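You operate a simulated robot arm through the tools that you are given. There is no shell and no other tool.

You are at the controls of a simulated robot arm. One attempt, no reset.

TASK
Prove that the tester catches the fault on the job card.
Fine: the check box is hooked up; use the card's programme; one test; after it, knob back on GOOD and press halt.

The check looks at the end state, three seconds after you hand in, the way a careful person would. Anything else that was tipped, shoved, dropped, spilled or broken makes it a failure.

THE ROBOT
A 7-joint arm with a fingered hand, fixed in place. Base frame: the origin is on the floor under the middle of its stand, x ahead of it, y to its left, z up. Lengths are in m, angles in rad, forces in N, time in s.
It reaches about 0.76 m from its shoulder. Its first joint turns from -1.204 to 3.002 rad. Payload 3.4 kg.
The tool frame sits at the grasp point between the pads (the TCP): z along the fingers, y along the line on which they close. The tips reach 0.025 m beyond it. The gripper opens to 0.088 m; its body begins 0.029 m behind the TCP. The gripper is a hand of 5 fingers: y runs from the thumb to the fingers, the wrist lies at [-0.013, -0.097, -0.162] in the tool frame, and closing takes about 1.5 s.
Orientation is that of the tool frame in the base frame, as a unit quaternion [w, x, y, z]. With the fingers straight down and the wrist toward the robot, the tool's x, y and z point along [0, 1, 0], [1, 0, 0] and [0, 0, -1] of the base frame.

THE INTERFACE
- The arm moves only by the tool servo_tool. Its argument "steps" is a list of rows, each a list of 3 entries, a list of its own where there are three numbers: the shift along the base's x, y, z in units of 250 mm (1.0 is 250 mm), then the turn, a rotation vector about the base's x, y, z in units of 60 degrees (1.0 is 60 degrees), then the finger opening in m, from 0 to 0.088. In form: [[[dx, dy, dz], [rx, ry, rz], fingers], ...]. A call has 1 to 20 rows; each row is the pose to reach, as a shift and turn from the pose commanded when the call began. A call with a number of a shift or a turn outside -1 to 1 is refused whole. Each row takes 0.2 s and may step no farther than 0.05 m and 0.15 rad from the row before; otherwise, or with a gripper value out of range, the whole call is refused. A pose out of reach is approached as far as the arm can. The call stops where the force on the tool passes 40 N (or 10 N more than at its start, if that is more) or the arm is blocked; 0.2 s more then pass. The fingers move at their own pace (about 0.153 m/s each) and stop on an object; they squeeze with about 24 N. The grip force told is the motor's: it shows also when the fingers shut on nothing. Time passes only in rows, and 0.2 s behind the last, so rows that repeat a pose let the fingers close. The reply holds the time, the measured pose of the TCP, the force on the tool along the base axes, the opening and the grip force, in the units named above and with some noise, with the torque about the TCP (base axes, N m) and any sound that the robot's microphone picked up.
- Cameras (640 x 400 px; columns grow to the right, rows downward): "scene" is fixed at [0.2199, 0.6498, 1.756]; the picture's right is [-1.00, -0.02, 0.00], its down [-0.01, 0.50, -0.86] and it looks along [0.01, -0.86, -0.50] (base axes); focal length 319 px, centre (320, 200). "wrist" rides on the gripper at [0.059, -0.079, -0.105] in the tool frame; the picture's right is [-0.73, 0.32, -0.61], its down [-0.62, -0.68, 0.38] and it looks along [-0.29, 0.66, 0.70] (tool axes); focal length 234 px, centre (320, 200).
- camera(camera): a new picture of that camera. It takes no simulated time.
- move_column(by): slides the trunk up (or, below 0, down) by that many m; the arm rides with it, the base frame stays. It gives what a move gives, with no picture.
- hand_shape(shape): the hand has 5 fingers and takes this shape, open, in about a second: jaw (thumb against the fingers, like two jaws); tri (thumb and two fingers); tip (a fingertip pinch); poke (one finger out to press); point (the index stretched); flat (the hand flat); cup (the hand cupped); fist (a fist). The gripper value then closes the fingers along that shape, each until it touches; the sizes above hold for jaw. It gives what a move gives, with no picture.
- measure_at(camera, pixels): for up to 12 pixels [column, row] of the newest picture of that camera ("zoom" is the newest enlarged one), the place [x, y, z] in the base frame of the surface seen there, good to about 0.002 m. It takes no simulated time.
- zoom(camera, box): a new picture of the part [left, top, right, bottom] of that camera's present view, enlarged. It takes no simulated time.
- hand_in(): hands the job in; it is judged then, once.

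Unless the task says otherwise, let go and move clear before handing in.

The tools are called after ">>>" by a JSON object that holds its "api" and its "payload". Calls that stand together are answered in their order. servo_tool: Moves the arm, as the interface text tells. Its arguments: {"type":"object","properties":{"steps":{"type":"array","items":{"type":"array"}}},"required":["steps"]} The other tools are called the same way: move_column (by) moves the trunk up or down; hand_shape (shape) gives the hand a shape; camera (camera) takes a picture; measure_at (camera, pixels) gives the place of the surface under pixels of a picture; zoom (camera, box) takes an enlarged picture of a part of a camera's view; hand_in () hands the job in.

At the start:

```text
clock: 0.0
tool_pos: [0.2645, -0.3702, 1.2541]
orientation: [0.0, 0.707, 0.707, 0.0]
force: [0.9, 0.2, 0.7]
wrist_torque: [0.01, 0.0, 0.01]
width: 0.0877
gripper_force: 0.0
shape: jaw
trunk travel left (down, up): [-0.8, 0.14]
```

scene: 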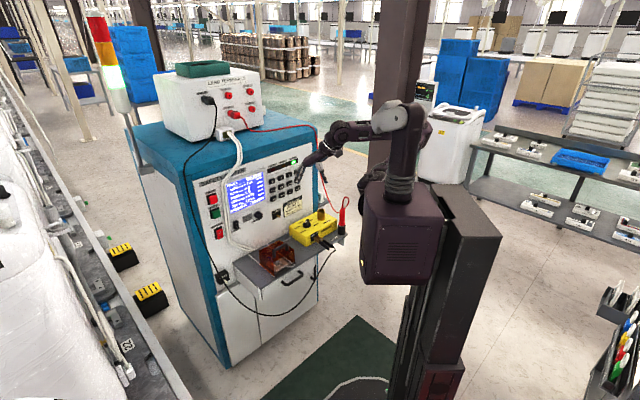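
wrist: 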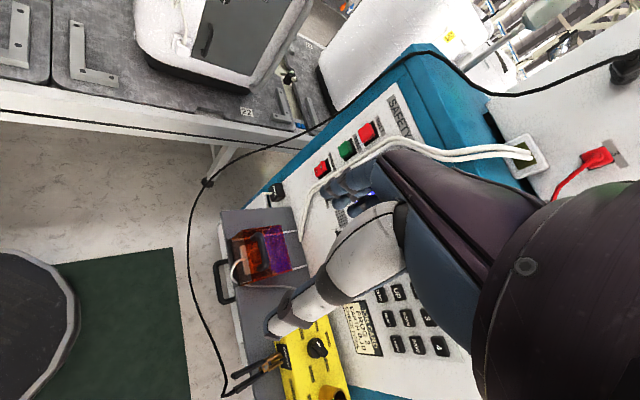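

The scene shows a blue tester with a screen near (245,193), a keypad near (287,183), a job card near (292,208) and a yellow check box near (313,228). I'll zoom in to read these before I move.

>>> {"api": "zoom", "payload": {"camera": "scene", "box": [180, 140, 350, 246]}}

>>> {"api": "zoom", "payload": {"camera": "scene", "box": [270, 195, 350, 245]}}

>>> {"api": "zoom", "payload": {"camera": "scene", "box": [260, 150, 310, 220]}}

>>> {"api": "zoom", "payload": {"camera": "scene", "box": [195, 165, 275, 220]}}

>>> {"api": "zoom", "payload": {"camera": "wrist", "box": [200, 220, 480, 400]}}

```text
3.76 times, centred on (265, 193) of scene
```

zoom: 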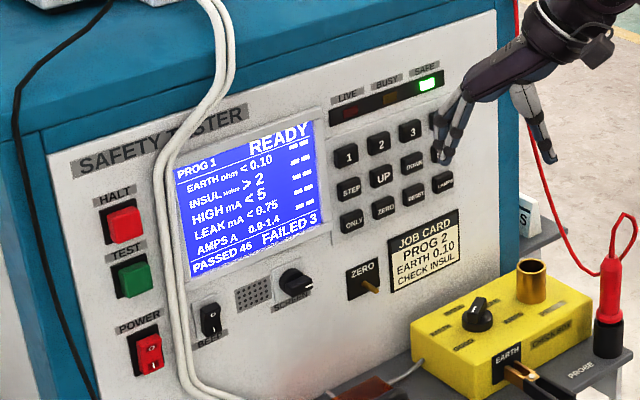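

```text
8.00 times, centred on (310, 220) of scene
```

zoom: 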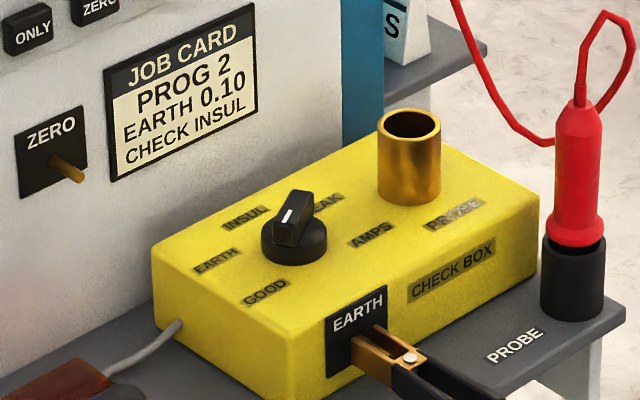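

```text
5.71 times, centred on (285, 185) of scene
```

zoom: 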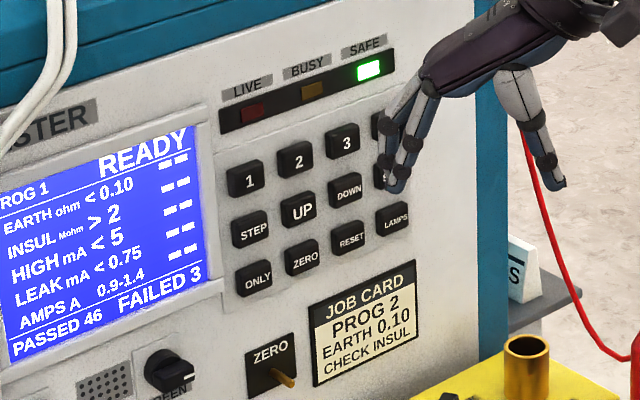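

```text
7.27 times, centred on (235, 192) of scene
```

zoom: 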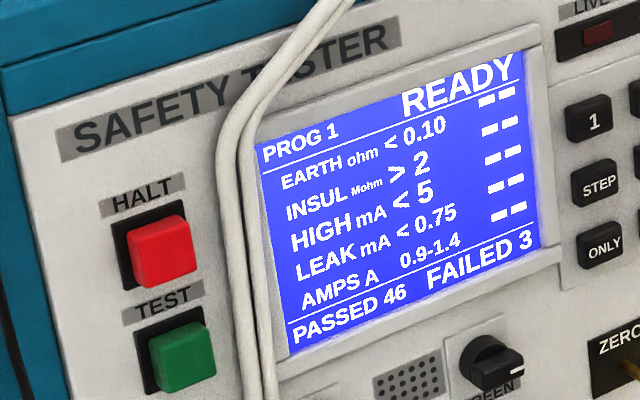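

```text
2.22 times, centred on (340, 310) of wrist
```

zoom: 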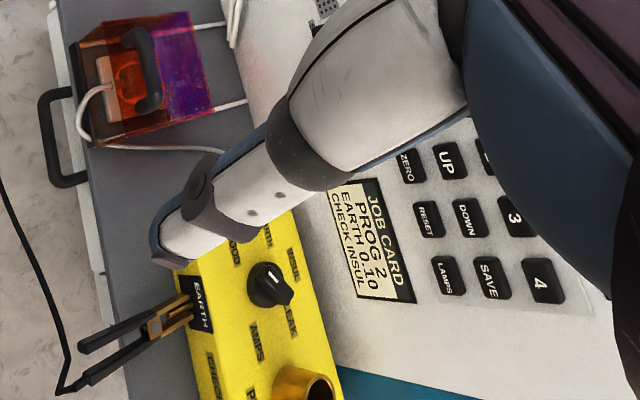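

Card reads "PROG 2 / EARTH 0.10 / CHECK INSUL", the screen reads PROG 1 READY, and the knob pointer looks to be between INSUL and LEAK in the zoom. I'll measure the panel features next.

>>> {"api": "measure_at", "payload": {"camera": "scene", "pixels": [[213, 199], [216, 211], [219, 233], [232, 187], [262, 175], [282, 186], [290, 183], [299, 180], [282, 191], [292, 188], [284, 198], [293, 195]]}}

>>> {"api": "zoom", "payload": {"camera": "scene", "box": [285, 205, 345, 245]}}

>>> {"api": "zoom", "payload": {"camera": "scene", "box": [240, 230, 300, 280]}}

>>> {"api": "zoom", "payload": {"camera": "scene", "box": [150, 55, 280, 145]}}

>>> {"api": "camera", "payload": {"camera": "wrist"}}

```text
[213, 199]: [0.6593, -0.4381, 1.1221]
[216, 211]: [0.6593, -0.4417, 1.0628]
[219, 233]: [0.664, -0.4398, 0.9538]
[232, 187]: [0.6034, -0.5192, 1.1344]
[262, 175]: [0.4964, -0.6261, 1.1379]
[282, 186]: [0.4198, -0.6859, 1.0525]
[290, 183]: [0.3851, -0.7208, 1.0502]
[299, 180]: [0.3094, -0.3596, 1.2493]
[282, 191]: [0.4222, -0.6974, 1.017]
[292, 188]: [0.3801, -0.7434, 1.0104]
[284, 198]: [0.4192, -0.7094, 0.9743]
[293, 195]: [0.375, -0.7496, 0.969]
```

```text
10.00 times, centred on (315, 225) of scene
```

zoom: 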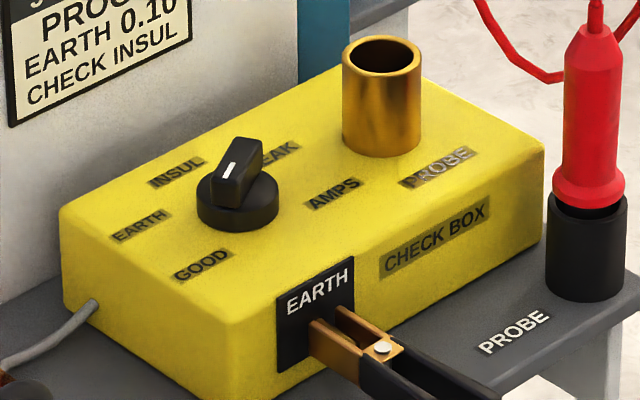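

```text
8.00 times, centred on (270, 255) of scene
```

zoom: 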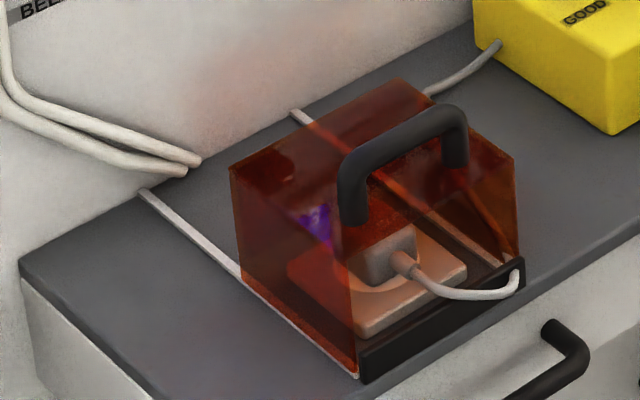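

```text
4.44 times, centred on (215, 100) of scene
```

zoom: 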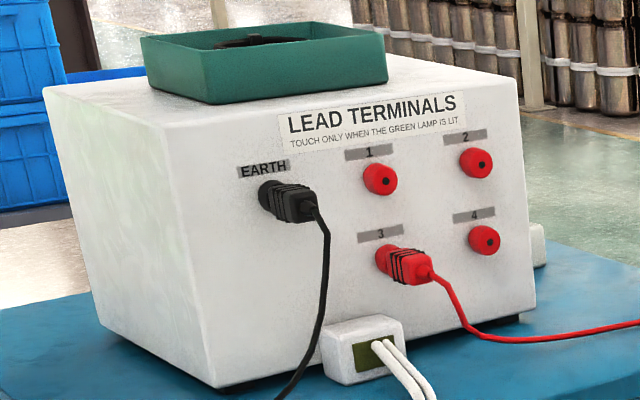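

```text
taken
```

wrist: 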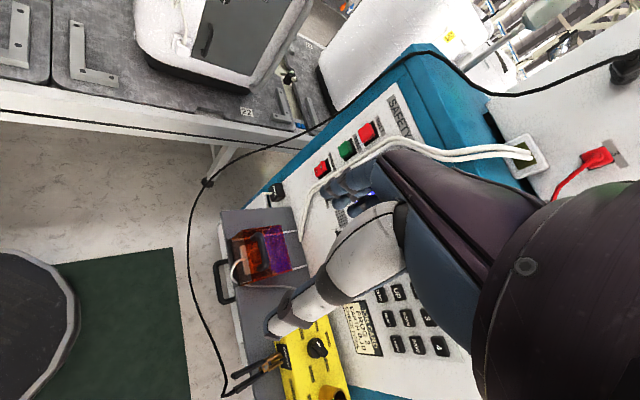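

The panel runs along about (-0.7,-0.7,0), so its normal faces the robot. The hand is in free space at about (300,165), so I'll switch to the poke shape and look at where the fingertip sits.

>>> {"api": "hand_shape", "payload": {"shape": "poke"}}

>>> {"api": "camera", "payload": {"camera": "wrist"}}

>>> {"api": "zoom", "payload": {"camera": "scene", "box": [270, 90, 470, 215]}}

```text
clock: 0.9
tool_pos: [0.265, -0.3709, 1.2543]
orientation: [0.0, 0.707, 0.707, 0.0]
force: [-0.9, -0.6, 0.3]
wrist_torque: [0.01, -0.01, 0.01]
width: 0.0
gripper_force: 0.1
shape: poke
trunk travel left (down, up): [-0.8, 0.14]
```

```text
taken
```

wrist: 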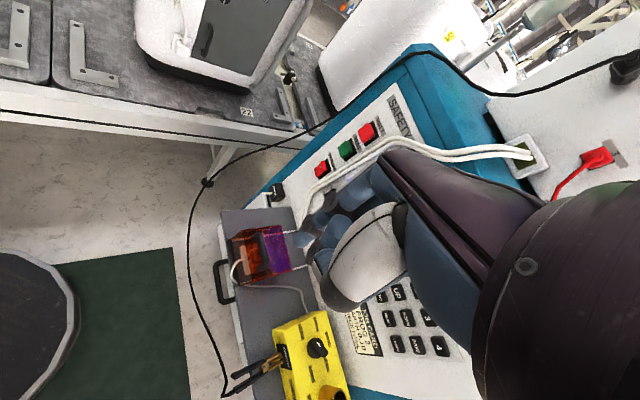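

```text
3.20 times, centred on (370, 152) of scene
```

zoom: 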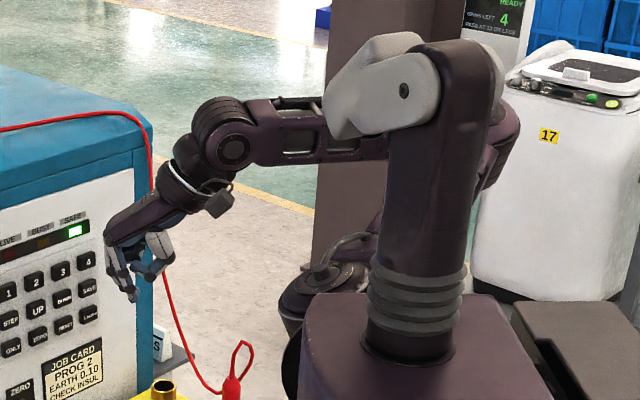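

The hand is now in poke shape, with the index out near (133,290) of the zoom. I'll zoom in on it and measure the fingertip and the shoulder.

>>> {"api": "zoom", "payload": {"camera": "scene", "box": [295, 145, 335, 190]}}

>>> {"api": "measure_at", "payload": {"camera": "scene", "pixels": [[400, 225], [397, 150], [405, 118], [340, 132], [312, 183], [311, 178], [320, 172]]}}

>>> {"api": "zoom", "payload": {"camera": "wrist", "box": [280, 160, 460, 320]}}

```text
8.89 times, centred on (315, 168) of scene
```

zoom: 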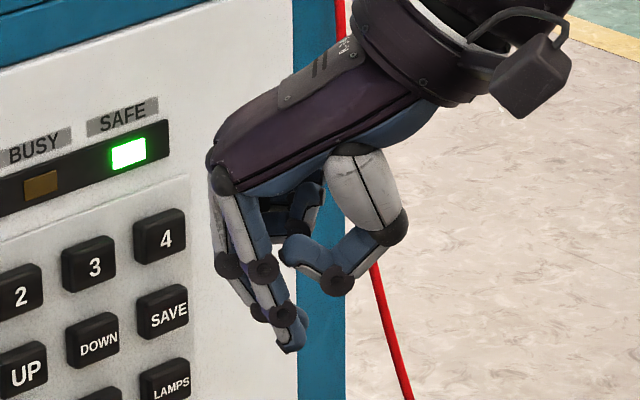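

```text
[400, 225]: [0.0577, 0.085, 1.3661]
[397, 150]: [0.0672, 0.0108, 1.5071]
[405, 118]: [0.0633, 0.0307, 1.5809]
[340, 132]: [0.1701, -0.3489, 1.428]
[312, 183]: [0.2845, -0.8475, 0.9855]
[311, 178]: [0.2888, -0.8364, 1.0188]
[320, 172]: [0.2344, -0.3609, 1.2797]
```

```text
2.50 times, centred on (370, 240) of wrist
```

zoom: 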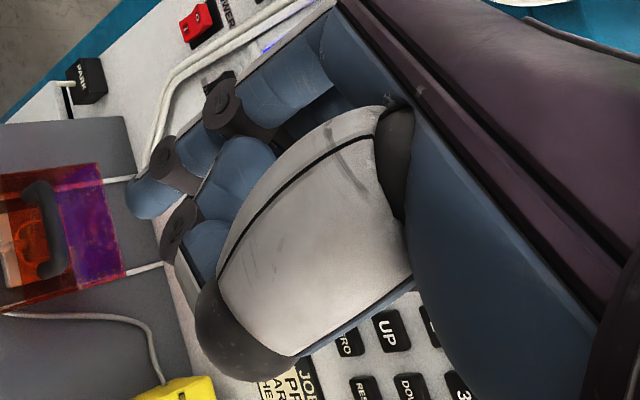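

In the scene zoom the index tip is at (290,348). I'll measure it precisely.

>>> {"api": "zoom", "payload": {"camera": "scene", "box": [295, 145, 335, 190]}}

>>> {"api": "measure_at", "payload": {"camera": "zoom", "pixels": [[290, 346], [289, 339], [284, 320], [262, 272], [282, 312], [335, 282], [300, 250], [225, 265], [165, 240], [94, 262], [20, 292], [166, 310]]}}

>>> {"api": "measure_at", "payload": {"camera": "wrist", "pixels": [[318, 236], [322, 238], [330, 252], [345, 220]]}}

```text
8.89 times, centred on (315, 168) of scene
```

zoom: 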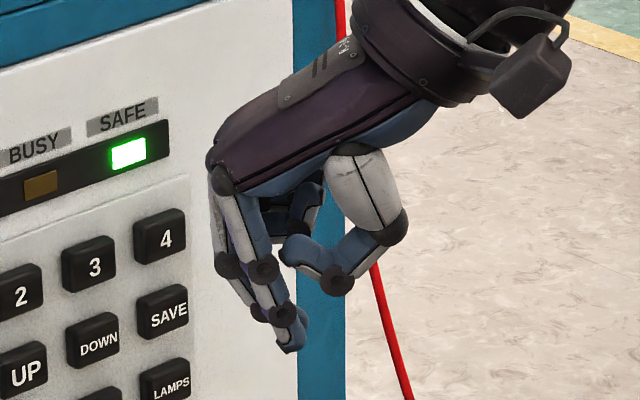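

```text
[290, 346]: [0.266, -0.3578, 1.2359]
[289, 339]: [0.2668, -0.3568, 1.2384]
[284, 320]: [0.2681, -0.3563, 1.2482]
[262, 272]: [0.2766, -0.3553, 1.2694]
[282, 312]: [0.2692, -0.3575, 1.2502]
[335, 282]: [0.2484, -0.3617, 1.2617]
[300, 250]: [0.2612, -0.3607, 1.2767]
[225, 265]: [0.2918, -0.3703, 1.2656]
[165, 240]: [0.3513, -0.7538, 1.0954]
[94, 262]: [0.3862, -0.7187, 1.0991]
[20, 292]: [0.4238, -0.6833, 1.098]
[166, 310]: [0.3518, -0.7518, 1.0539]
```

```text
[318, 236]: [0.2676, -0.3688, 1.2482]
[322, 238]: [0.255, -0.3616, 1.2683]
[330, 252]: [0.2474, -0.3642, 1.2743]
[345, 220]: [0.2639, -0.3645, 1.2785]
```

The poke tip sits about 0.025 m beyond the TCP along tool z, and keys 2, 3 and 4 have their faces at z≈1.098. Next I'll measure the check box, the probe and the buttons.

>>> {"api": "zoom", "payload": {"camera": "scene", "box": [283, 203, 347, 243]}}

>>> {"api": "measure_at", "payload": {"camera": "zoom", "pixels": [[240, 150], [235, 180], [222, 192], [208, 160], [380, 60], [380, 160], [205, 255], [145, 225], [180, 180], [275, 155], [330, 195], [230, 330]]}}

>>> {"api": "zoom", "payload": {"camera": "scene", "box": [195, 165, 275, 220]}}

>>> {"api": "measure_at", "payload": {"camera": "zoom", "pixels": [[162, 250], [140, 270], [185, 355], [150, 330], [600, 120], [600, 183], [605, 245], [300, 30], [240, 130], [258, 300], [80, 350], [490, 360]]}}

```text
10.00 times, centred on (315, 223) of scene
```

zoom: 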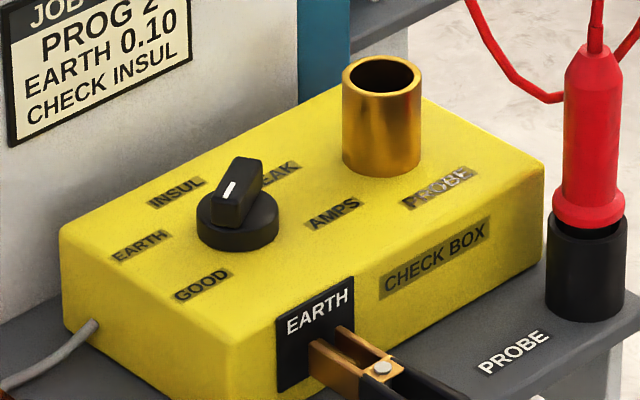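

```text
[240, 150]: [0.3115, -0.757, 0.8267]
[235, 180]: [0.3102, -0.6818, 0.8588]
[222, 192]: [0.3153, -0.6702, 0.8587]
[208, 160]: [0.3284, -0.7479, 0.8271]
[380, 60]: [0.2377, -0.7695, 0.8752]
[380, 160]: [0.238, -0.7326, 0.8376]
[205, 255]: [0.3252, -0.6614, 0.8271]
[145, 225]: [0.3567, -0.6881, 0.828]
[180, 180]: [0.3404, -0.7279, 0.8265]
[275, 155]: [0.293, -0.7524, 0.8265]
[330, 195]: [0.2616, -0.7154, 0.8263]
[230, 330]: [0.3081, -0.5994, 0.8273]
```

```text
7.27 times, centred on (235, 192) of scene
```

zoom: 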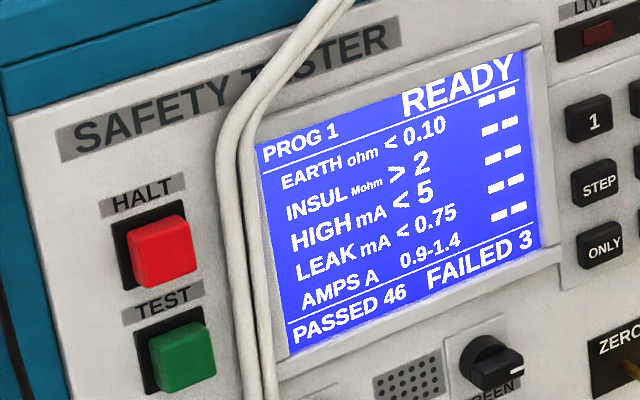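

```text
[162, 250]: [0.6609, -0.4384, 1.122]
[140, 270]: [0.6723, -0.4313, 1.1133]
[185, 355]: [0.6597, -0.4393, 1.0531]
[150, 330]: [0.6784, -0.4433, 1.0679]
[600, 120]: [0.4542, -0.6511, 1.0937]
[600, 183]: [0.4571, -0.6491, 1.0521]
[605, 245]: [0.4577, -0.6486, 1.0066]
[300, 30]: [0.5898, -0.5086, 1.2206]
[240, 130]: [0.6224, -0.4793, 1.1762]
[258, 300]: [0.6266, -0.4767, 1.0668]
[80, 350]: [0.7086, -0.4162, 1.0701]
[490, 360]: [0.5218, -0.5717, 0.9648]
```

The pointer's white mark is at (0.315,-0.670), on the GOOD side, so the knob is on GOOD now. INSUL is about 115° clockwise from above. I'll yaw the hand toward the panel while keeping well clear of it.

>>> {"api": "servo_tool", "payload": {"steps": [[[0.05, -0.05, 0], [0, 0, -0.125], 0.088], [[0.1, -0.1, 0], [0, 0, -0.25], 0.088], [[0.16, -0.16, 0], [0, 0, -0.375], 0.088], [[0.21, -0.21, 0], [0, 0, -0.5], 0.088], [[0.26, -0.26, 0], [0, 0, -0.625], 0.088], [[0.32, -0.32, 0], [0, 0, -0.75], 0.088]]}}

>>> {"api": "camera", "payload": {"camera": "scene"}}

>>> {"api": "camera", "payload": {"camera": "wrist"}}

```text
clock: 2.3
tool_pos: [0.3473, -0.4513, 1.2523]
orientation: [-0.001, 0.924, 0.382, 0.0]
force: [0.4, -0.6, -1.2]
wrist_torque: [0.01, 0.03, 0.04]
width: 0.0002
gripper_force: 0.1
shape: poke
trunk travel left (down, up): [-0.8, 0.14]
```

```text
taken
```

scene: 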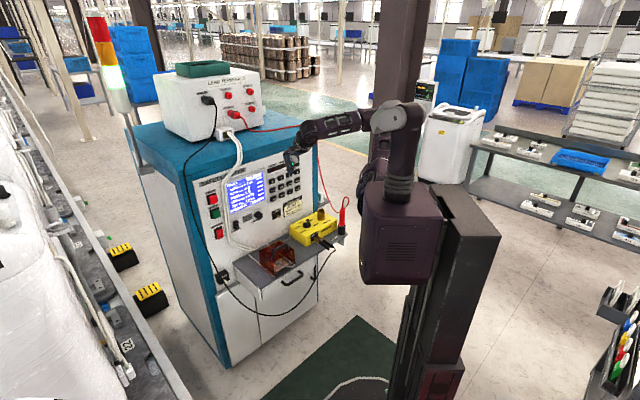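

```text
taken
```

wrist: 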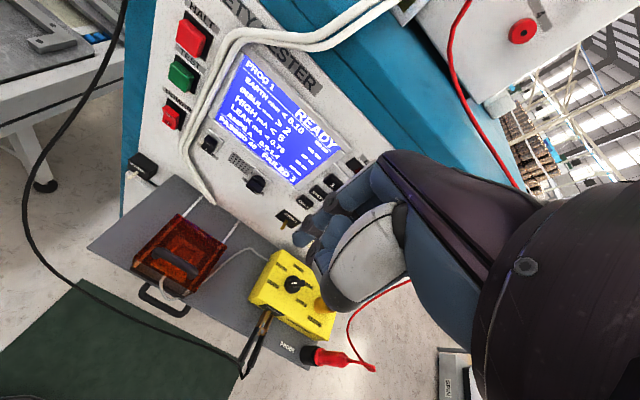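

The hand yawed as planned, and the wrist camera now sees the check box near (292,290). I'll zoom there to read the knob pointer and labels from above.

>>> {"api": "zoom", "payload": {"camera": "wrist", "box": [230, 240, 360, 330]}}

>>> {"api": "measure_at", "payload": {"camera": "zoom", "pixels": [[310, 230], [290, 225], [330, 232], [290, 185], [260, 195], [230, 185]]}}

>>> {"api": "zoom", "payload": {"camera": "wrist", "box": [120, 180, 260, 320]}}

>>> {"api": "zoom", "payload": {"camera": "scene", "box": [270, 100, 450, 290]}}

>>> {"api": "measure_at", "payload": {"camera": "scene", "pixels": [[395, 190], [360, 260], [438, 260], [390, 120], [350, 118], [312, 125], [390, 205]]}}

```text
4.44 times, centred on (295, 285) of wrist
```

zoom: 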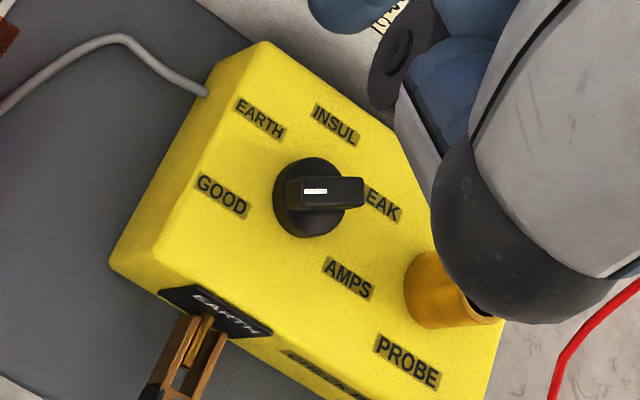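

```text
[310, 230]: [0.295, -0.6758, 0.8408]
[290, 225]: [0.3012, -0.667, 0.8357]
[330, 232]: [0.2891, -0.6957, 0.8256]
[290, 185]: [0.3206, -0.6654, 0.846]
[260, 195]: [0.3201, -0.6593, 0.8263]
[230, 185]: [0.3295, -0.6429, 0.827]
```

```text
2.86 times, centred on (190, 250) of wrist
```

zoom: 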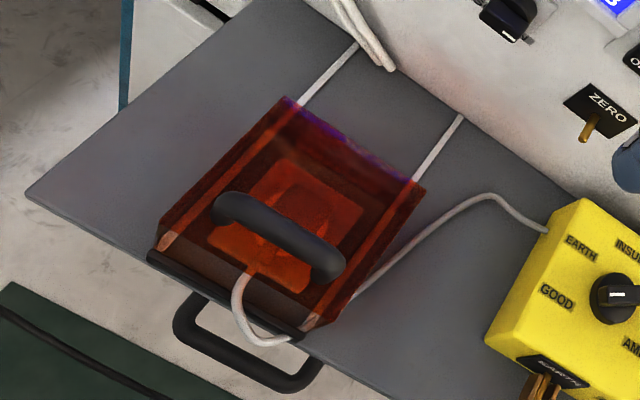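

```text
2.11 times, centred on (360, 195) of scene
```

zoom: 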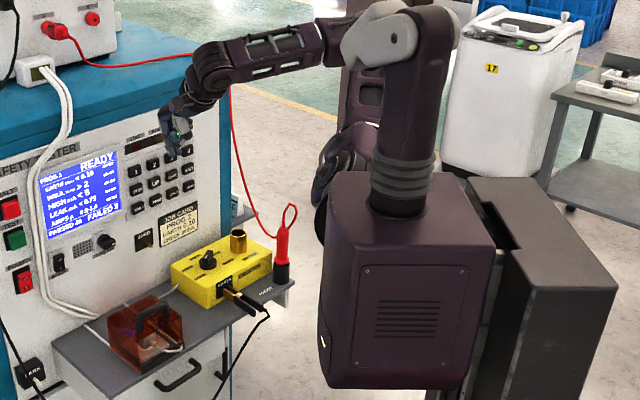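

```text
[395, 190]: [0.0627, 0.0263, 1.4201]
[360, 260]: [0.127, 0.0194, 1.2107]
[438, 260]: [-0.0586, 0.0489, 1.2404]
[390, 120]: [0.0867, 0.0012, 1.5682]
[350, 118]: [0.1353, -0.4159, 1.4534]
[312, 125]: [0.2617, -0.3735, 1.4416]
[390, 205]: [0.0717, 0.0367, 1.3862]
```

The knob's white mark is at zoom (315,190) on the side toward GOOD, so it is on GOOD. The cover sits shut over the plugged-in socket. Next I'll pitch the hand up so the finger points at the panel, about 30° below horizontal.

>>> {"api": "servo_tool", "payload": {"steps": [[[0, 0, 0], [-0.087, -0.087, 0], 0.088], [[0, 0, 0], [-0.174, -0.174, 0], 0.088], [[0, 0, 0], [-0.261, -0.261, 0], 0.088], [[0, 0, 0], [-0.348, -0.348, 0], 0.088], [[0, 0, 0], [-0.435, -0.435, 0], 0.088], [[0, 0, 0], [-0.522, -0.522, 0], 0.088], [[0, 0, 0], [-0.609, -0.609, 0], 0.088], [[0, 0, 0], [-0.695, -0.695, 0], 0.088]]}}

>>> {"api": "camera", "payload": {"camera": "scene"}}

>>> {"api": "camera", "payload": {"camera": "wrist"}}

```text
clock: 4.1
tool_pos: [0.3504, -0.4714, 1.2486]
orientation: [0.435, 0.818, 0.333, 0.177]
force: [0.3, -0.5, 0.4]
wrist_torque: [-0.03, -0.02, 0.0]
width: 0.0
gripper_force: 0.1
shape: poke
out of reach, approached as far as the arm can: row 5, 6, 7, 8
trunk travel left (down, up): [-0.8, 0.14]
```

```text
taken
```

scene: 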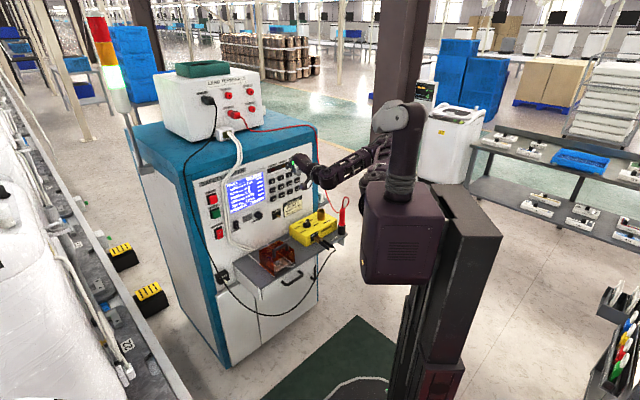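

```text
taken
```

wrist: 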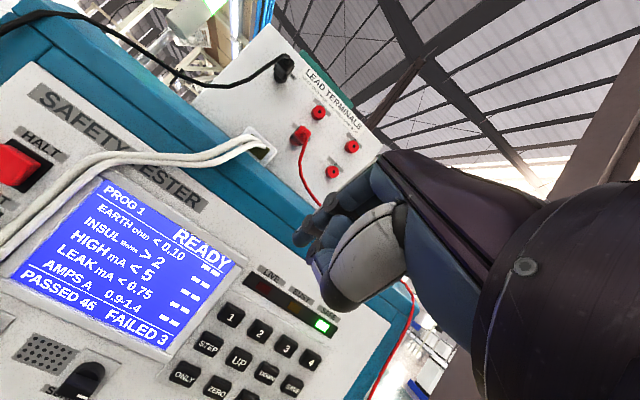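

The hand is now pitched to about 34° below horizontal, and the reply says the last rows were slightly out of reach. I'll zoom in on the arm to see its configuration.

>>> {"api": "zoom", "payload": {"camera": "scene", "box": [270, 90, 450, 210]}}

>>> {"api": "measure_at", "payload": {"camera": "zoom", "pixels": [[390, 90], [480, 70], [330, 240], [240, 280], [180, 310], [85, 275], [110, 250], [410, 130]]}}

>>> {"api": "zoom", "payload": {"camera": "wrist", "box": [160, 160, 460, 400]}}

```text
3.33 times, centred on (360, 150) of scene
```

zoom: 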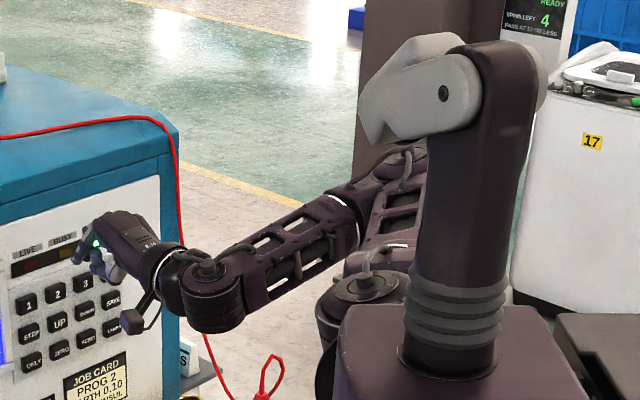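

```text
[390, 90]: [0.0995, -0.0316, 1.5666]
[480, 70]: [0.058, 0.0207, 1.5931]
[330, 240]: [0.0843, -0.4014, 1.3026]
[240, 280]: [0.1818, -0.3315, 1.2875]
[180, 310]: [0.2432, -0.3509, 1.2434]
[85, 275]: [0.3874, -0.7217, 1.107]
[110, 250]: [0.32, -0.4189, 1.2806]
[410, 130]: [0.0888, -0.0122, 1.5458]
```

```text
1.67 times, centred on (310, 280) of wrist
```

zoom: 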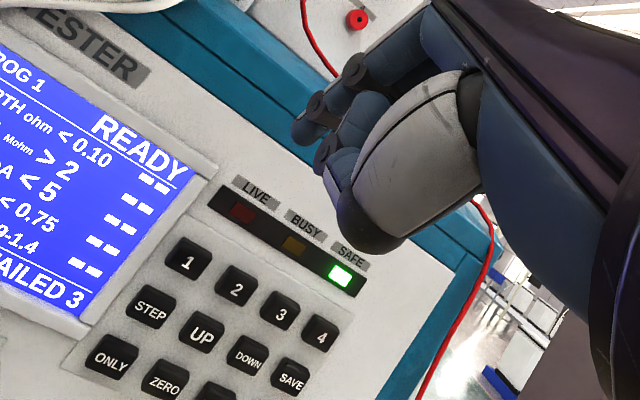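

The arm hangs from a pivot at about z 1.57 (grey cap), which is high compared with the keys at z≈1.1. I'll lower the trunk in stages, since the space beneath the hand is clear.

>>> {"api": "move_column", "payload": {"by": -0.15}}

>>> {"api": "camera", "payload": {"camera": "scene"}}

```text
clock: 5.8
tool_pos: [0.3503, -0.4697, 1.1002]
orientation: [0.434, 0.818, 0.333, 0.176]
force: [0.4, -0.2, -0.4]
wrist_torque: [0.03, -0.01, -0.01]
width: 0.0002
gripper_force: 0.0
shape: poke
trunk travel left (down, up): [-0.65, 0.29]
```

```text
taken
```

scene: 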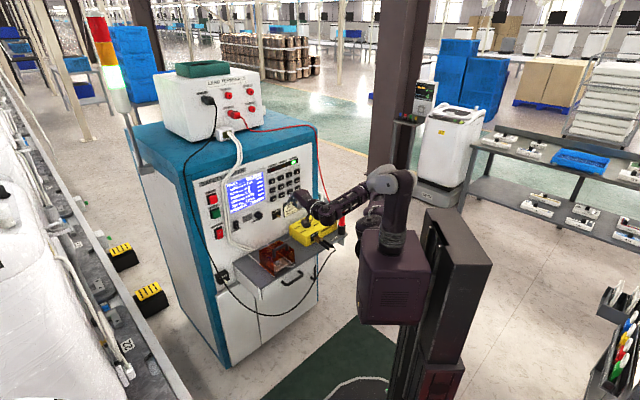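

The trunk lowered cleanly, so the TCP is now at z 1.10. I'll move part of the way toward key 2 at (0.424,-0.683,1.098) and check how the arm tracks.

>>> {"api": "servo_tool", "payload": {"steps": [[[0.03, -0.1, 0.01], [0, 0, 0], 0.088], [[0.06, -0.2, 0.02], [0, 0, 0], 0.088], [[0.08, -0.3, 0.03], [0, 0, 0], 0.088], [[0.1, -0.4, 0.04], [0, 0, 0], 0.088], [[0.1, -0.4, 0.04], [0, 0, 0], 0.088]]}}

>>> {"api": "camera", "payload": {"camera": "wrist"}}

>>> {"api": "zoom", "payload": {"camera": "scene", "box": [240, 150, 420, 270]}}

```text
clock: 7.0
tool_pos: [0.3764, -0.5716, 1.1113]
orientation: [0.434, 0.818, 0.334, 0.177]
force: [1.0, -0.3, 0.9]
wrist_torque: [0.02, 0.0, 0.0]
width: 0.0
gripper_force: 0.1
shape: poke
trunk travel left (down, up): [-0.65, 0.29]
```

```text
taken
```

wrist: 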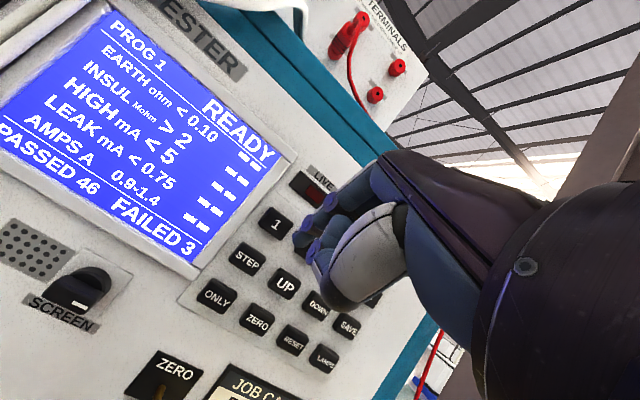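

```text
3.33 times, centred on (330, 210) of scene
```

zoom: 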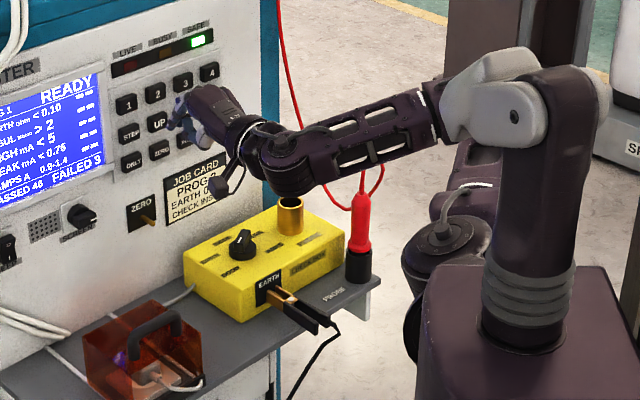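

Commanded and measured poses agree: TCP (0.376,-0.572,1.111), with the orientation held. I'll zoom on the fingertip near wrist (300,240) and measure its tip.

>>> {"api": "zoom", "payload": {"camera": "wrist", "box": [260, 170, 400, 320]}}

>>> {"api": "measure_at", "payload": {"camera": "zoom", "pixels": [[175, 185], [165, 180], [205, 190], [225, 245], [240, 235], [250, 150], [270, 110], [220, 215]]}}

>>> {"api": "zoom", "payload": {"camera": "scene", "box": [270, 165, 320, 210]}}

>>> {"api": "measure_at", "payload": {"camera": "zoom", "pixels": [[210, 150], [190, 130], [220, 160], [280, 130], [250, 120], [170, 120]]}}

```text
2.67 times, centred on (330, 245) of wrist
```

zoom: 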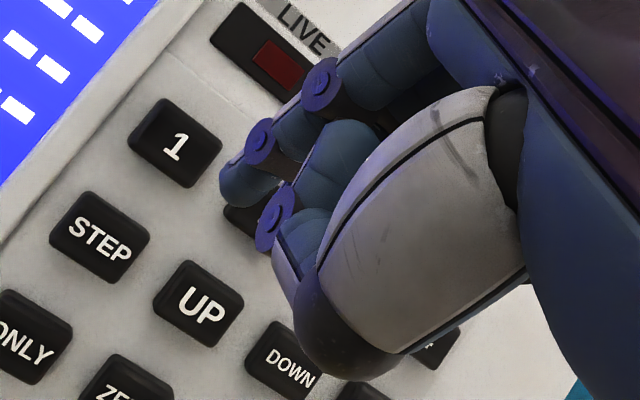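

```text
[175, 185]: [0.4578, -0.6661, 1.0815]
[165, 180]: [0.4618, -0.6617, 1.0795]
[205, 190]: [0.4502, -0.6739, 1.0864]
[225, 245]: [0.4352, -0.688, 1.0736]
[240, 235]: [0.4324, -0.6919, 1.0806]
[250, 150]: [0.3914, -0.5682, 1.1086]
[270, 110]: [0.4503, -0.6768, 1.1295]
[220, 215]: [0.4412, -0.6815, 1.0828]
```

```text
8.89 times, centred on (295, 188) of scene
```

zoom: 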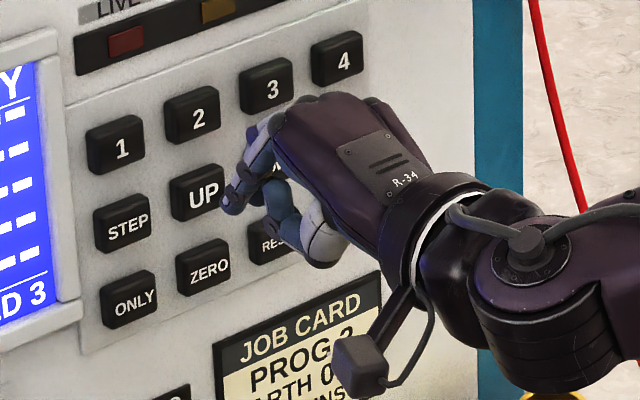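

```text
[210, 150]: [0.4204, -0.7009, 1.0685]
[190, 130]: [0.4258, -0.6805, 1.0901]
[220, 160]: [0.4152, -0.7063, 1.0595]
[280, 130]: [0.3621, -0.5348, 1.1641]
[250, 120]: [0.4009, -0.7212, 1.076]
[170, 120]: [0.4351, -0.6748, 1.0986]
```

In the wrist zoom the index distal link runs from (262,140) to the tip at about (235,195), and in the scene zoom the tip is at (230,205). I'll measure those points.

>>> {"api": "measure_at", "payload": {"camera": "zoom", "pixels": [[230, 205], [236, 200], [228, 195], [245, 180], [260, 150], [270, 195], [200, 120], [198, 195], [122, 148], [345, 60]]}}

>>> {"api": "measure_at", "payload": {"camera": "wrist", "pixels": [[294, 240], [297, 243], [302, 240], [308, 224], [312, 250], [318, 262]]}}

```text
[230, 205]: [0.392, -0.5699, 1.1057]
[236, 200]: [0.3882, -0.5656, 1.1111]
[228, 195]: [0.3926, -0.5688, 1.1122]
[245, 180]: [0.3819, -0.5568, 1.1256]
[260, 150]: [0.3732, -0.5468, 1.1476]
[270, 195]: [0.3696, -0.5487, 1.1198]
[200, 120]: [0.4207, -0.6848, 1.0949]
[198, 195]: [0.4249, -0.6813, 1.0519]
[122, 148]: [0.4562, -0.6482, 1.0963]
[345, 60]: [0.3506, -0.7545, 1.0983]
```

```text
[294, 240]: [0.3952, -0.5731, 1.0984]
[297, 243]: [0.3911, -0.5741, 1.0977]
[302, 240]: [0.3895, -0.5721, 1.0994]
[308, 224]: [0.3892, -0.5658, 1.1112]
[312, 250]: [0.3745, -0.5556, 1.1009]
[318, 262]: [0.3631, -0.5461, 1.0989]
```

The index tip is at about (0.394,-0.575,1.100), currently in front of key 1. I'll shift 52 mm to the panel's right and 60 mm forward to hover in front of key 2.

>>> {"api": "servo_tool", "payload": {"steps": [[[-0.074, -0.074, 0], [0, 0, 0], 0.088], [[-0.148, -0.148, 0], [0, 0, 0], 0.088], [[-0.065, -0.231, 0], [0, 0, 0], 0.088], [[0.02, -0.316, 0], [0, 0, 0], 0.088], [[0.02, -0.316, 0], [0, 0, 0], 0.088]]}}

>>> {"api": "zoom", "payload": {"camera": "wrist", "box": [200, 170, 400, 320]}}

>>> {"api": "zoom", "payload": {"camera": "scene", "box": [260, 160, 320, 210]}}

```text
clock: 8.2
tool_pos: [0.3808, -0.6484, 1.1101]
orientation: [0.434, 0.818, 0.334, 0.177]
force: [-0.7, -0.3, 0.4]
wrist_torque: [-0.02, -0.01, 0.01]
width: 0.0001
gripper_force: 0.0
shape: poke
trunk travel left (down, up): [-0.65, 0.29]
```

```text
2.67 times, centred on (300, 245) of wrist
```

zoom: 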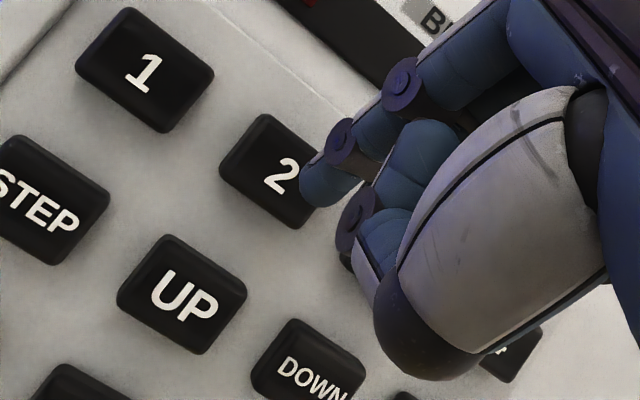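

```text
8.00 times, centred on (290, 185) of scene
```

zoom: 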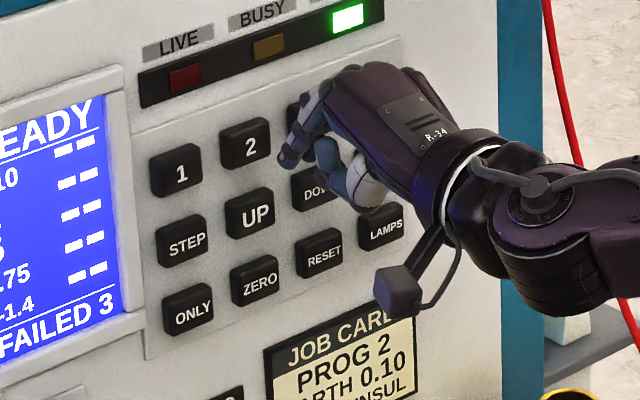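

The finger hovers close to key 2: wrist zoom shows the tip near (320,195), beside the "2". I'll measure the tip and the key edges.

>>> {"api": "measure_at", "payload": {"camera": "zoom", "pixels": [[284, 163], [288, 158], [280, 158], [250, 148], [225, 150], [262, 150], [248, 125], [250, 165]]}}

>>> {"api": "measure_at", "payload": {"camera": "wrist", "pixels": [[296, 240], [300, 244], [304, 240], [294, 236], [281, 235], [310, 245]]}}

```text
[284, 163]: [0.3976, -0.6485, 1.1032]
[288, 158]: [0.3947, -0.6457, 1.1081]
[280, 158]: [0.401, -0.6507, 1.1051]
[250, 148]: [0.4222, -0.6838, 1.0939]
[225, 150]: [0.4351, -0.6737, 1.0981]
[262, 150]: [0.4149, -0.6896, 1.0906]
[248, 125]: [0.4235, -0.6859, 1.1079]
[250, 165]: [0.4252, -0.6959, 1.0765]
```

```text
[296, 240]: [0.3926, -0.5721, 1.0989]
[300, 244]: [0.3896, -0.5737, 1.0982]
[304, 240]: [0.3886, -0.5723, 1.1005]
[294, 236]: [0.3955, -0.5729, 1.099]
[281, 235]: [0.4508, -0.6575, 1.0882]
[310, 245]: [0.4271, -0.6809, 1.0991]
```

The tip is aligned with key 2 in u and z, with roughly 30 mm to go. I'll advance 24 mm gently and read the force.

>>> {"api": "servo_tool", "payload": {"steps": [[[0.023, -0.023, 0], [0, 0, 0], 0.088], [[0.045, -0.045, 0], [0, 0, 0], 0.088], [[0.068, -0.068, 0], [0, 0, 0], 0.088], [[0.068, -0.068, 0], [0, 0, 0], 0.088]]}}

>>> {"api": "zoom", "payload": {"camera": "wrist", "box": [200, 170, 400, 320]}}

>>> {"api": "zoom", "payload": {"camera": "scene", "box": [260, 160, 320, 210]}}

```text
clock: 9.2
tool_pos: [0.3963, -0.6644, 1.1109]
orientation: [0.435, 0.818, 0.333, 0.176]
force: [0.3, 0.7, -0.3]
wrist_torque: [0.0, -0.03, 0.0]
width: 0.0
gripper_force: 0.1
shape: poke
trunk travel left (down, up): [-0.65, 0.29]
```

```text
2.67 times, centred on (300, 245) of wrist
```

zoom: 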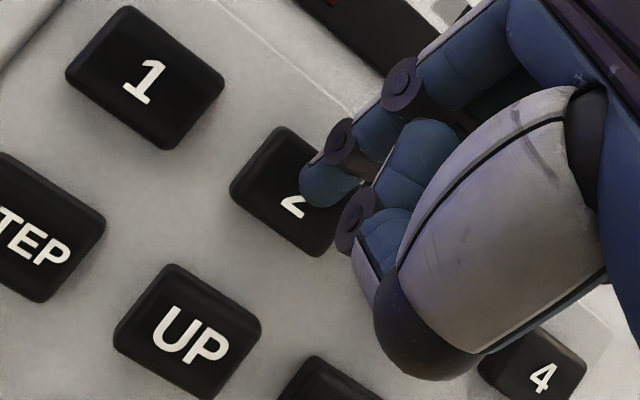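

```text
8.00 times, centred on (290, 185) of scene
```

zoom: 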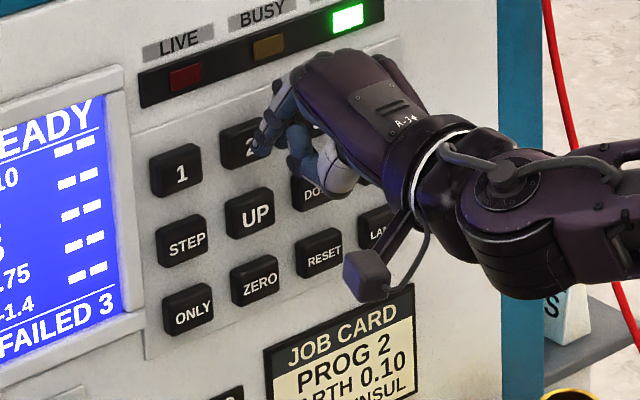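

No contact yet (forces under 1 N) and the tip is over the "2". I'll advance 8 mm more in small steps and read the force.

>>> {"api": "servo_tool", "payload": {"steps": [[[0.011, -0.011, 0], [0, 0, 0], 0.088], [[0.023, -0.023, 0], [0, 0, 0], 0.088]]}}

>>> {"api": "zoom", "payload": {"camera": "scene", "box": [225, 160, 305, 210]}}

```text
clock: 9.8
tool_pos: [0.4034, -0.6701, 1.1107]
orientation: [0.434, 0.818, 0.333, 0.176]
force: [0.1, 0.3, 0.1]
wrist_torque: [-0.03, -0.01, 0.01]
width: 0.0
gripper_force: 0.0
shape: poke
trunk travel left (down, up): [-0.65, 0.29]
```

```text
8.00 times, centred on (265, 185) of scene
```

zoom: 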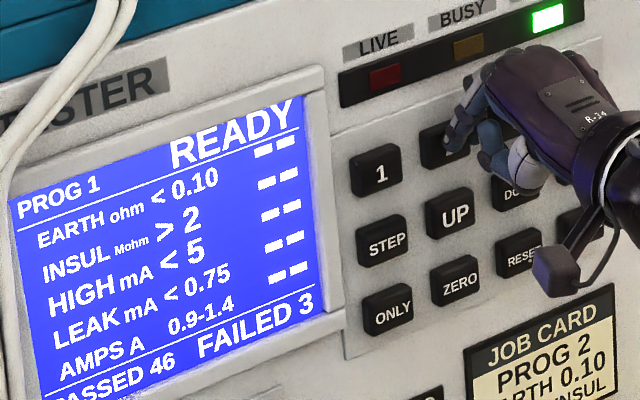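

Still no contact; the TCP's forward coordinate is 0.759 and the key face is at about 0.782. I'll advance 3 mm at a time for three rows.

>>> {"api": "servo_tool", "payload": {"steps": [[[0.0085, -0.0085, 0], [0, 0, 0], 0.088], [[0.017, -0.017, 0], [0, 0, 0], 0.088]]}}

>>> {"api": "zoom", "payload": {"camera": "scene", "box": [225, 160, 305, 210]}}

```text
clock: 10.4
tool_pos: [0.4056, -0.6743, 1.1117]
orientation: [0.434, 0.818, 0.334, 0.177]
force: [-2.9, 3.5, -1.2]
wrist_torque: [0.07, 0.02, 0.03]
width: 0.0
gripper_force: 0.1
shape: poke
trunk travel left (down, up): [-0.65, 0.29]
heard: click
```

```text
8.00 times, centred on (265, 185) of scene
```

zoom: 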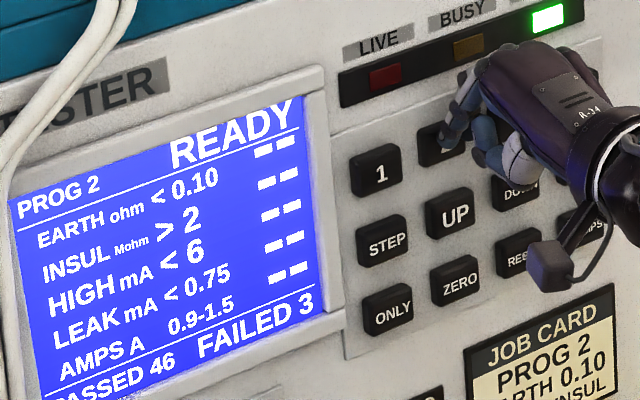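

A click was heard and the screen now shows PROG 2 READY with EARTH < 0.10, which matches the card. I'll back straight off the key, then raise the hand away from the panel.

>>> {"api": "servo_tool", "payload": {"steps": [[[-0.05, 0.05, 0], [0, 0, 0], 0.088], [[-0.15, 0.15, 0], [0, 0, 0], 0.088], [[-0.25, 0.25, 0.05], [0, 0, 0], 0.088], [[-0.35, 0.35, 0.15], [0, 0, 0], 0.088], [[-0.42, 0.45, 0.25], [0, 0, 0], 0.088], [[-0.42, 0.55, 0.35], [0, 0, 0], 0.088], [[-0.42, 0.65, 0.4], [0, 0, 0], 0.088]]}}

>>> {"api": "zoom", "payload": {"camera": "scene", "box": [195, 160, 305, 230]}}

```text
clock: 12.1
tool_pos: [0.3025, -0.5132, 1.2119]
orientation: [0.434, 0.818, 0.334, 0.176]
force: [0.0, -0.5, -0.8]
wrist_torque: [0.0, 0.02, 0.0]
width: 0.0
gripper_force: 0.1
shape: poke
trunk travel left (down, up): [-0.65, 0.29]
```

```text
5.71 times, centred on (250, 195) of scene
```

zoom: 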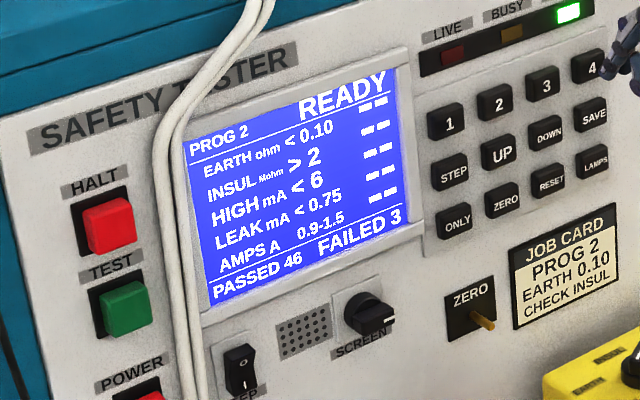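

PROG 2 holds on the screen. I'll rotate the fingers back to straight down, then change to the tip pinch shape for the knob.

>>> {"api": "servo_tool", "payload": {"steps": [[[0, 0, 0], [0.083, 0.083, 0], 0.088], [[0, 0, 0], [0.166, 0.166, 0], 0.088], [[0, 0, 0], [0.249, 0.249, 0], 0.088], [[0, 0, 0], [0.332, 0.332, 0], 0.088], [[0, 0, 0], [0.415, 0.415, 0], 0.088], [[0, 0, 0], [0.498, 0.498, 0], 0.088], [[0, 0, 0], [0.581, 0.581, 0], 0.088], [[0, 0, 0], [0.66, 0.66, 0], 0.088]]}}

>>> {"api": "hand_shape", "payload": {"shape": "tip"}}

>>> {"api": "camera", "payload": {"camera": "wrist"}}

>>> {"api": "camera", "payload": {"camera": "scene"}}

```text
clock: 13.8
tool_pos: [0.3028, -0.5126, 1.2102]
orientation: [0.0, 0.925, 0.38, -0.005]
force: [0.3, 0.3, 0.3]
wrist_torque: [-0.01, -0.03, 0.02]
width: 0.0
gripper_force: 0.1
shape: poke
trunk travel left (down, up): [-0.65, 0.29]
```

```text
clock: 14.8
tool_pos: [0.302, -0.5134, 1.2102]
orientation: [0.001, 0.925, 0.38, -0.005]
force: [0.8, 0.6, -0.6]
wrist_torque: [-0.01, 0.0, 0.0]
width: 0.0878
gripper_force: 0.1
shape: tip
trunk travel left (down, up): [-0.65, 0.29]
```

```text
taken
```

wrist: 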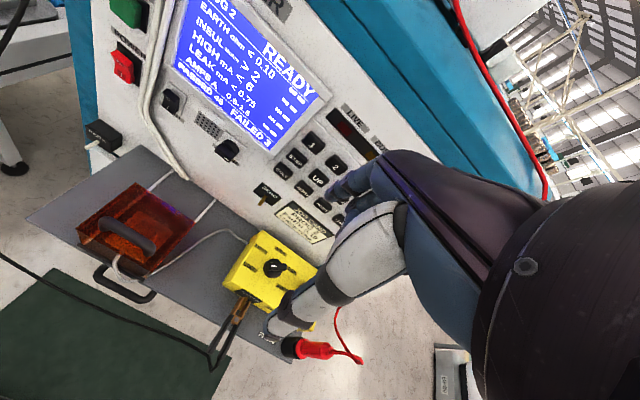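

```text
taken
```

scene: 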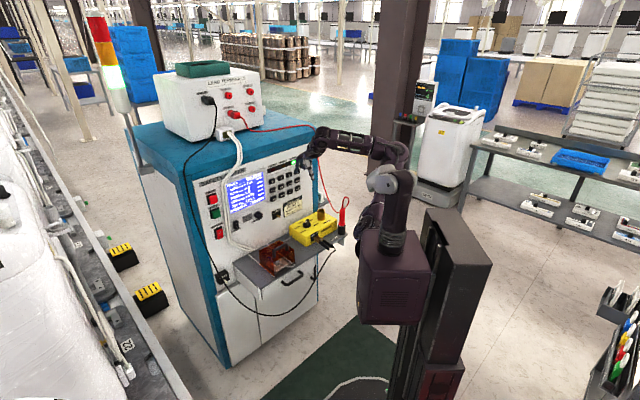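

The hand is in tip shape. I'll zoom on the fingers to locate the pinch point, and check where the red wire is, since it passes close by in the picture.

>>> {"api": "zoom", "payload": {"camera": "scene", "box": [280, 120, 360, 190]}}

>>> {"api": "measure_at", "payload": {"camera": "zoom", "pixels": [[150, 220], [150, 245], [170, 250], [235, 245], [228, 260], [265, 240], [270, 280], [290, 350], [300, 320]]}}

>>> {"api": "zoom", "payload": {"camera": "scene", "box": [300, 170, 370, 240]}}

>>> {"api": "measure_at", "payload": {"camera": "scene", "pixels": [[319, 165], [322, 178], [326, 190], [330, 205], [343, 205], [340, 199], [343, 240], [345, 232], [330, 245], [333, 252]]}}

```text
5.71 times, centred on (320, 155) of scene
```

zoom: 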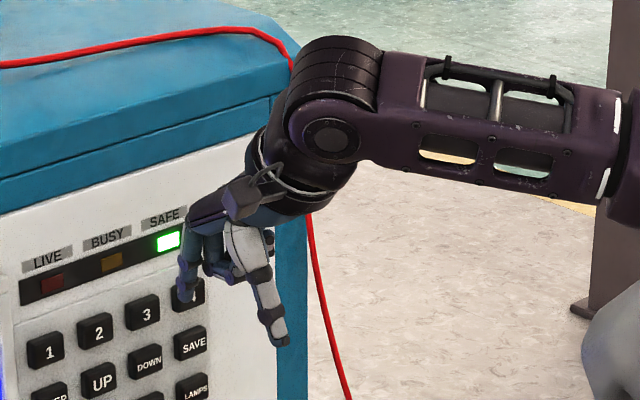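

```text
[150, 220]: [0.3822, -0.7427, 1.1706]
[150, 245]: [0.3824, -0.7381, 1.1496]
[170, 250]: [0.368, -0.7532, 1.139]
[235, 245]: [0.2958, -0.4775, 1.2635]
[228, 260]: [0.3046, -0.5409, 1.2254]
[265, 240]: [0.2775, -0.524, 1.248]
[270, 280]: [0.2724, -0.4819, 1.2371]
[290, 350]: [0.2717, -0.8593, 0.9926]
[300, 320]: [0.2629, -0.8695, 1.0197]
```

```text
5.71 times, centred on (335, 205) of scene
```

zoom: 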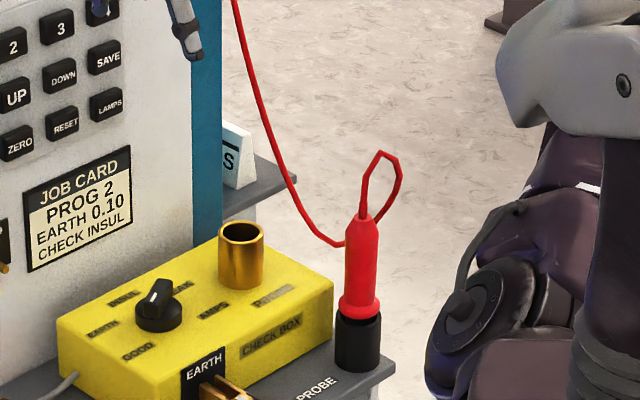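

```text
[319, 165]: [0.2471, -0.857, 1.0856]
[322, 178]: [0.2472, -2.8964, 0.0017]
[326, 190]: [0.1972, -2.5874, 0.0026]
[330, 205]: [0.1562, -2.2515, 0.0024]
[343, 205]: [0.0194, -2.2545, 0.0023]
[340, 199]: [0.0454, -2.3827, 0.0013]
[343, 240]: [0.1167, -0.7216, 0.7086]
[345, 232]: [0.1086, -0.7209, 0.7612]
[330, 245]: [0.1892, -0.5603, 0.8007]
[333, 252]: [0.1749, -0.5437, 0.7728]
```

The red wire hangs at y≈-0.86, well behind the hand. I'll measure the index tip near zoom (185,295) and the thumb tip near (280,340).

>>> {"api": "zoom", "payload": {"camera": "scene", "box": [295, 145, 335, 190]}}

>>> {"api": "measure_at", "payload": {"camera": "zoom", "pixels": [[180, 235], [182, 240], [175, 225], [315, 310], [320, 305], [312, 295], [300, 260], [255, 200]]}}

>>> {"api": "measure_at", "payload": {"camera": "wrist", "pixels": [[333, 190], [328, 196], [345, 185], [275, 330], [285, 320], [300, 310], [276, 268]]}}

>>> {"api": "zoom", "payload": {"camera": "wrist", "box": [220, 150, 440, 370]}}

```text
8.89 times, centred on (315, 168) of scene
```

zoom: 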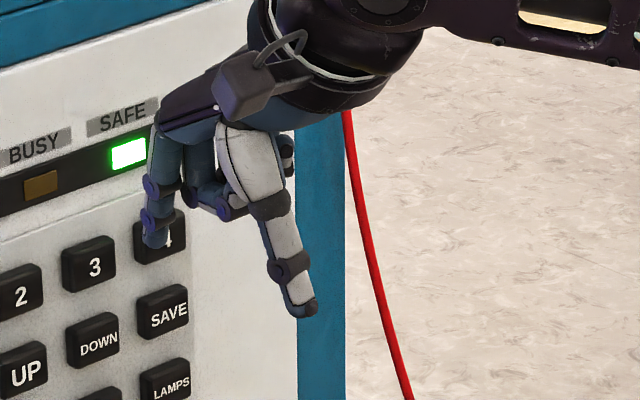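

```text
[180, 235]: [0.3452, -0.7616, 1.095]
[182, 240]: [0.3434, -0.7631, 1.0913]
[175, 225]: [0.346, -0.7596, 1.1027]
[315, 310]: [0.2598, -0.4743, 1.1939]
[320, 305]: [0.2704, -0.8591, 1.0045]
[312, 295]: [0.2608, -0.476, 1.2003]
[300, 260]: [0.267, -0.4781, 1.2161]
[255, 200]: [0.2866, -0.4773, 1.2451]
```

```text
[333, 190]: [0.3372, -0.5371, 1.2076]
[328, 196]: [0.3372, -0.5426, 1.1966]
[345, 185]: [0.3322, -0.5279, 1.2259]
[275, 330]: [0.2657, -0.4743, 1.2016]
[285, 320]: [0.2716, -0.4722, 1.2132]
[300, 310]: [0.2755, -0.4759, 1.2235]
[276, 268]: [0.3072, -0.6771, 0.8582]
```

```text
1.82 times, centred on (330, 260) of wrist
```

zoom: 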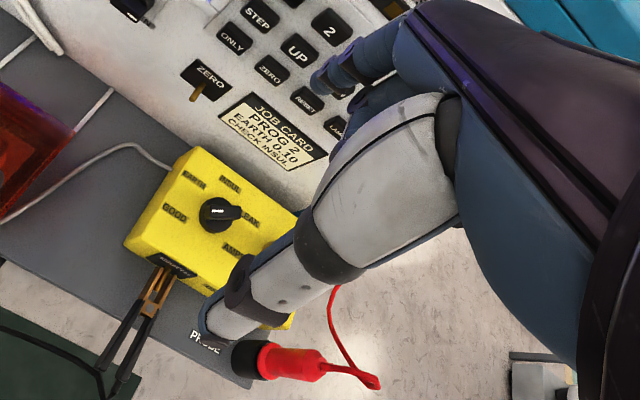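

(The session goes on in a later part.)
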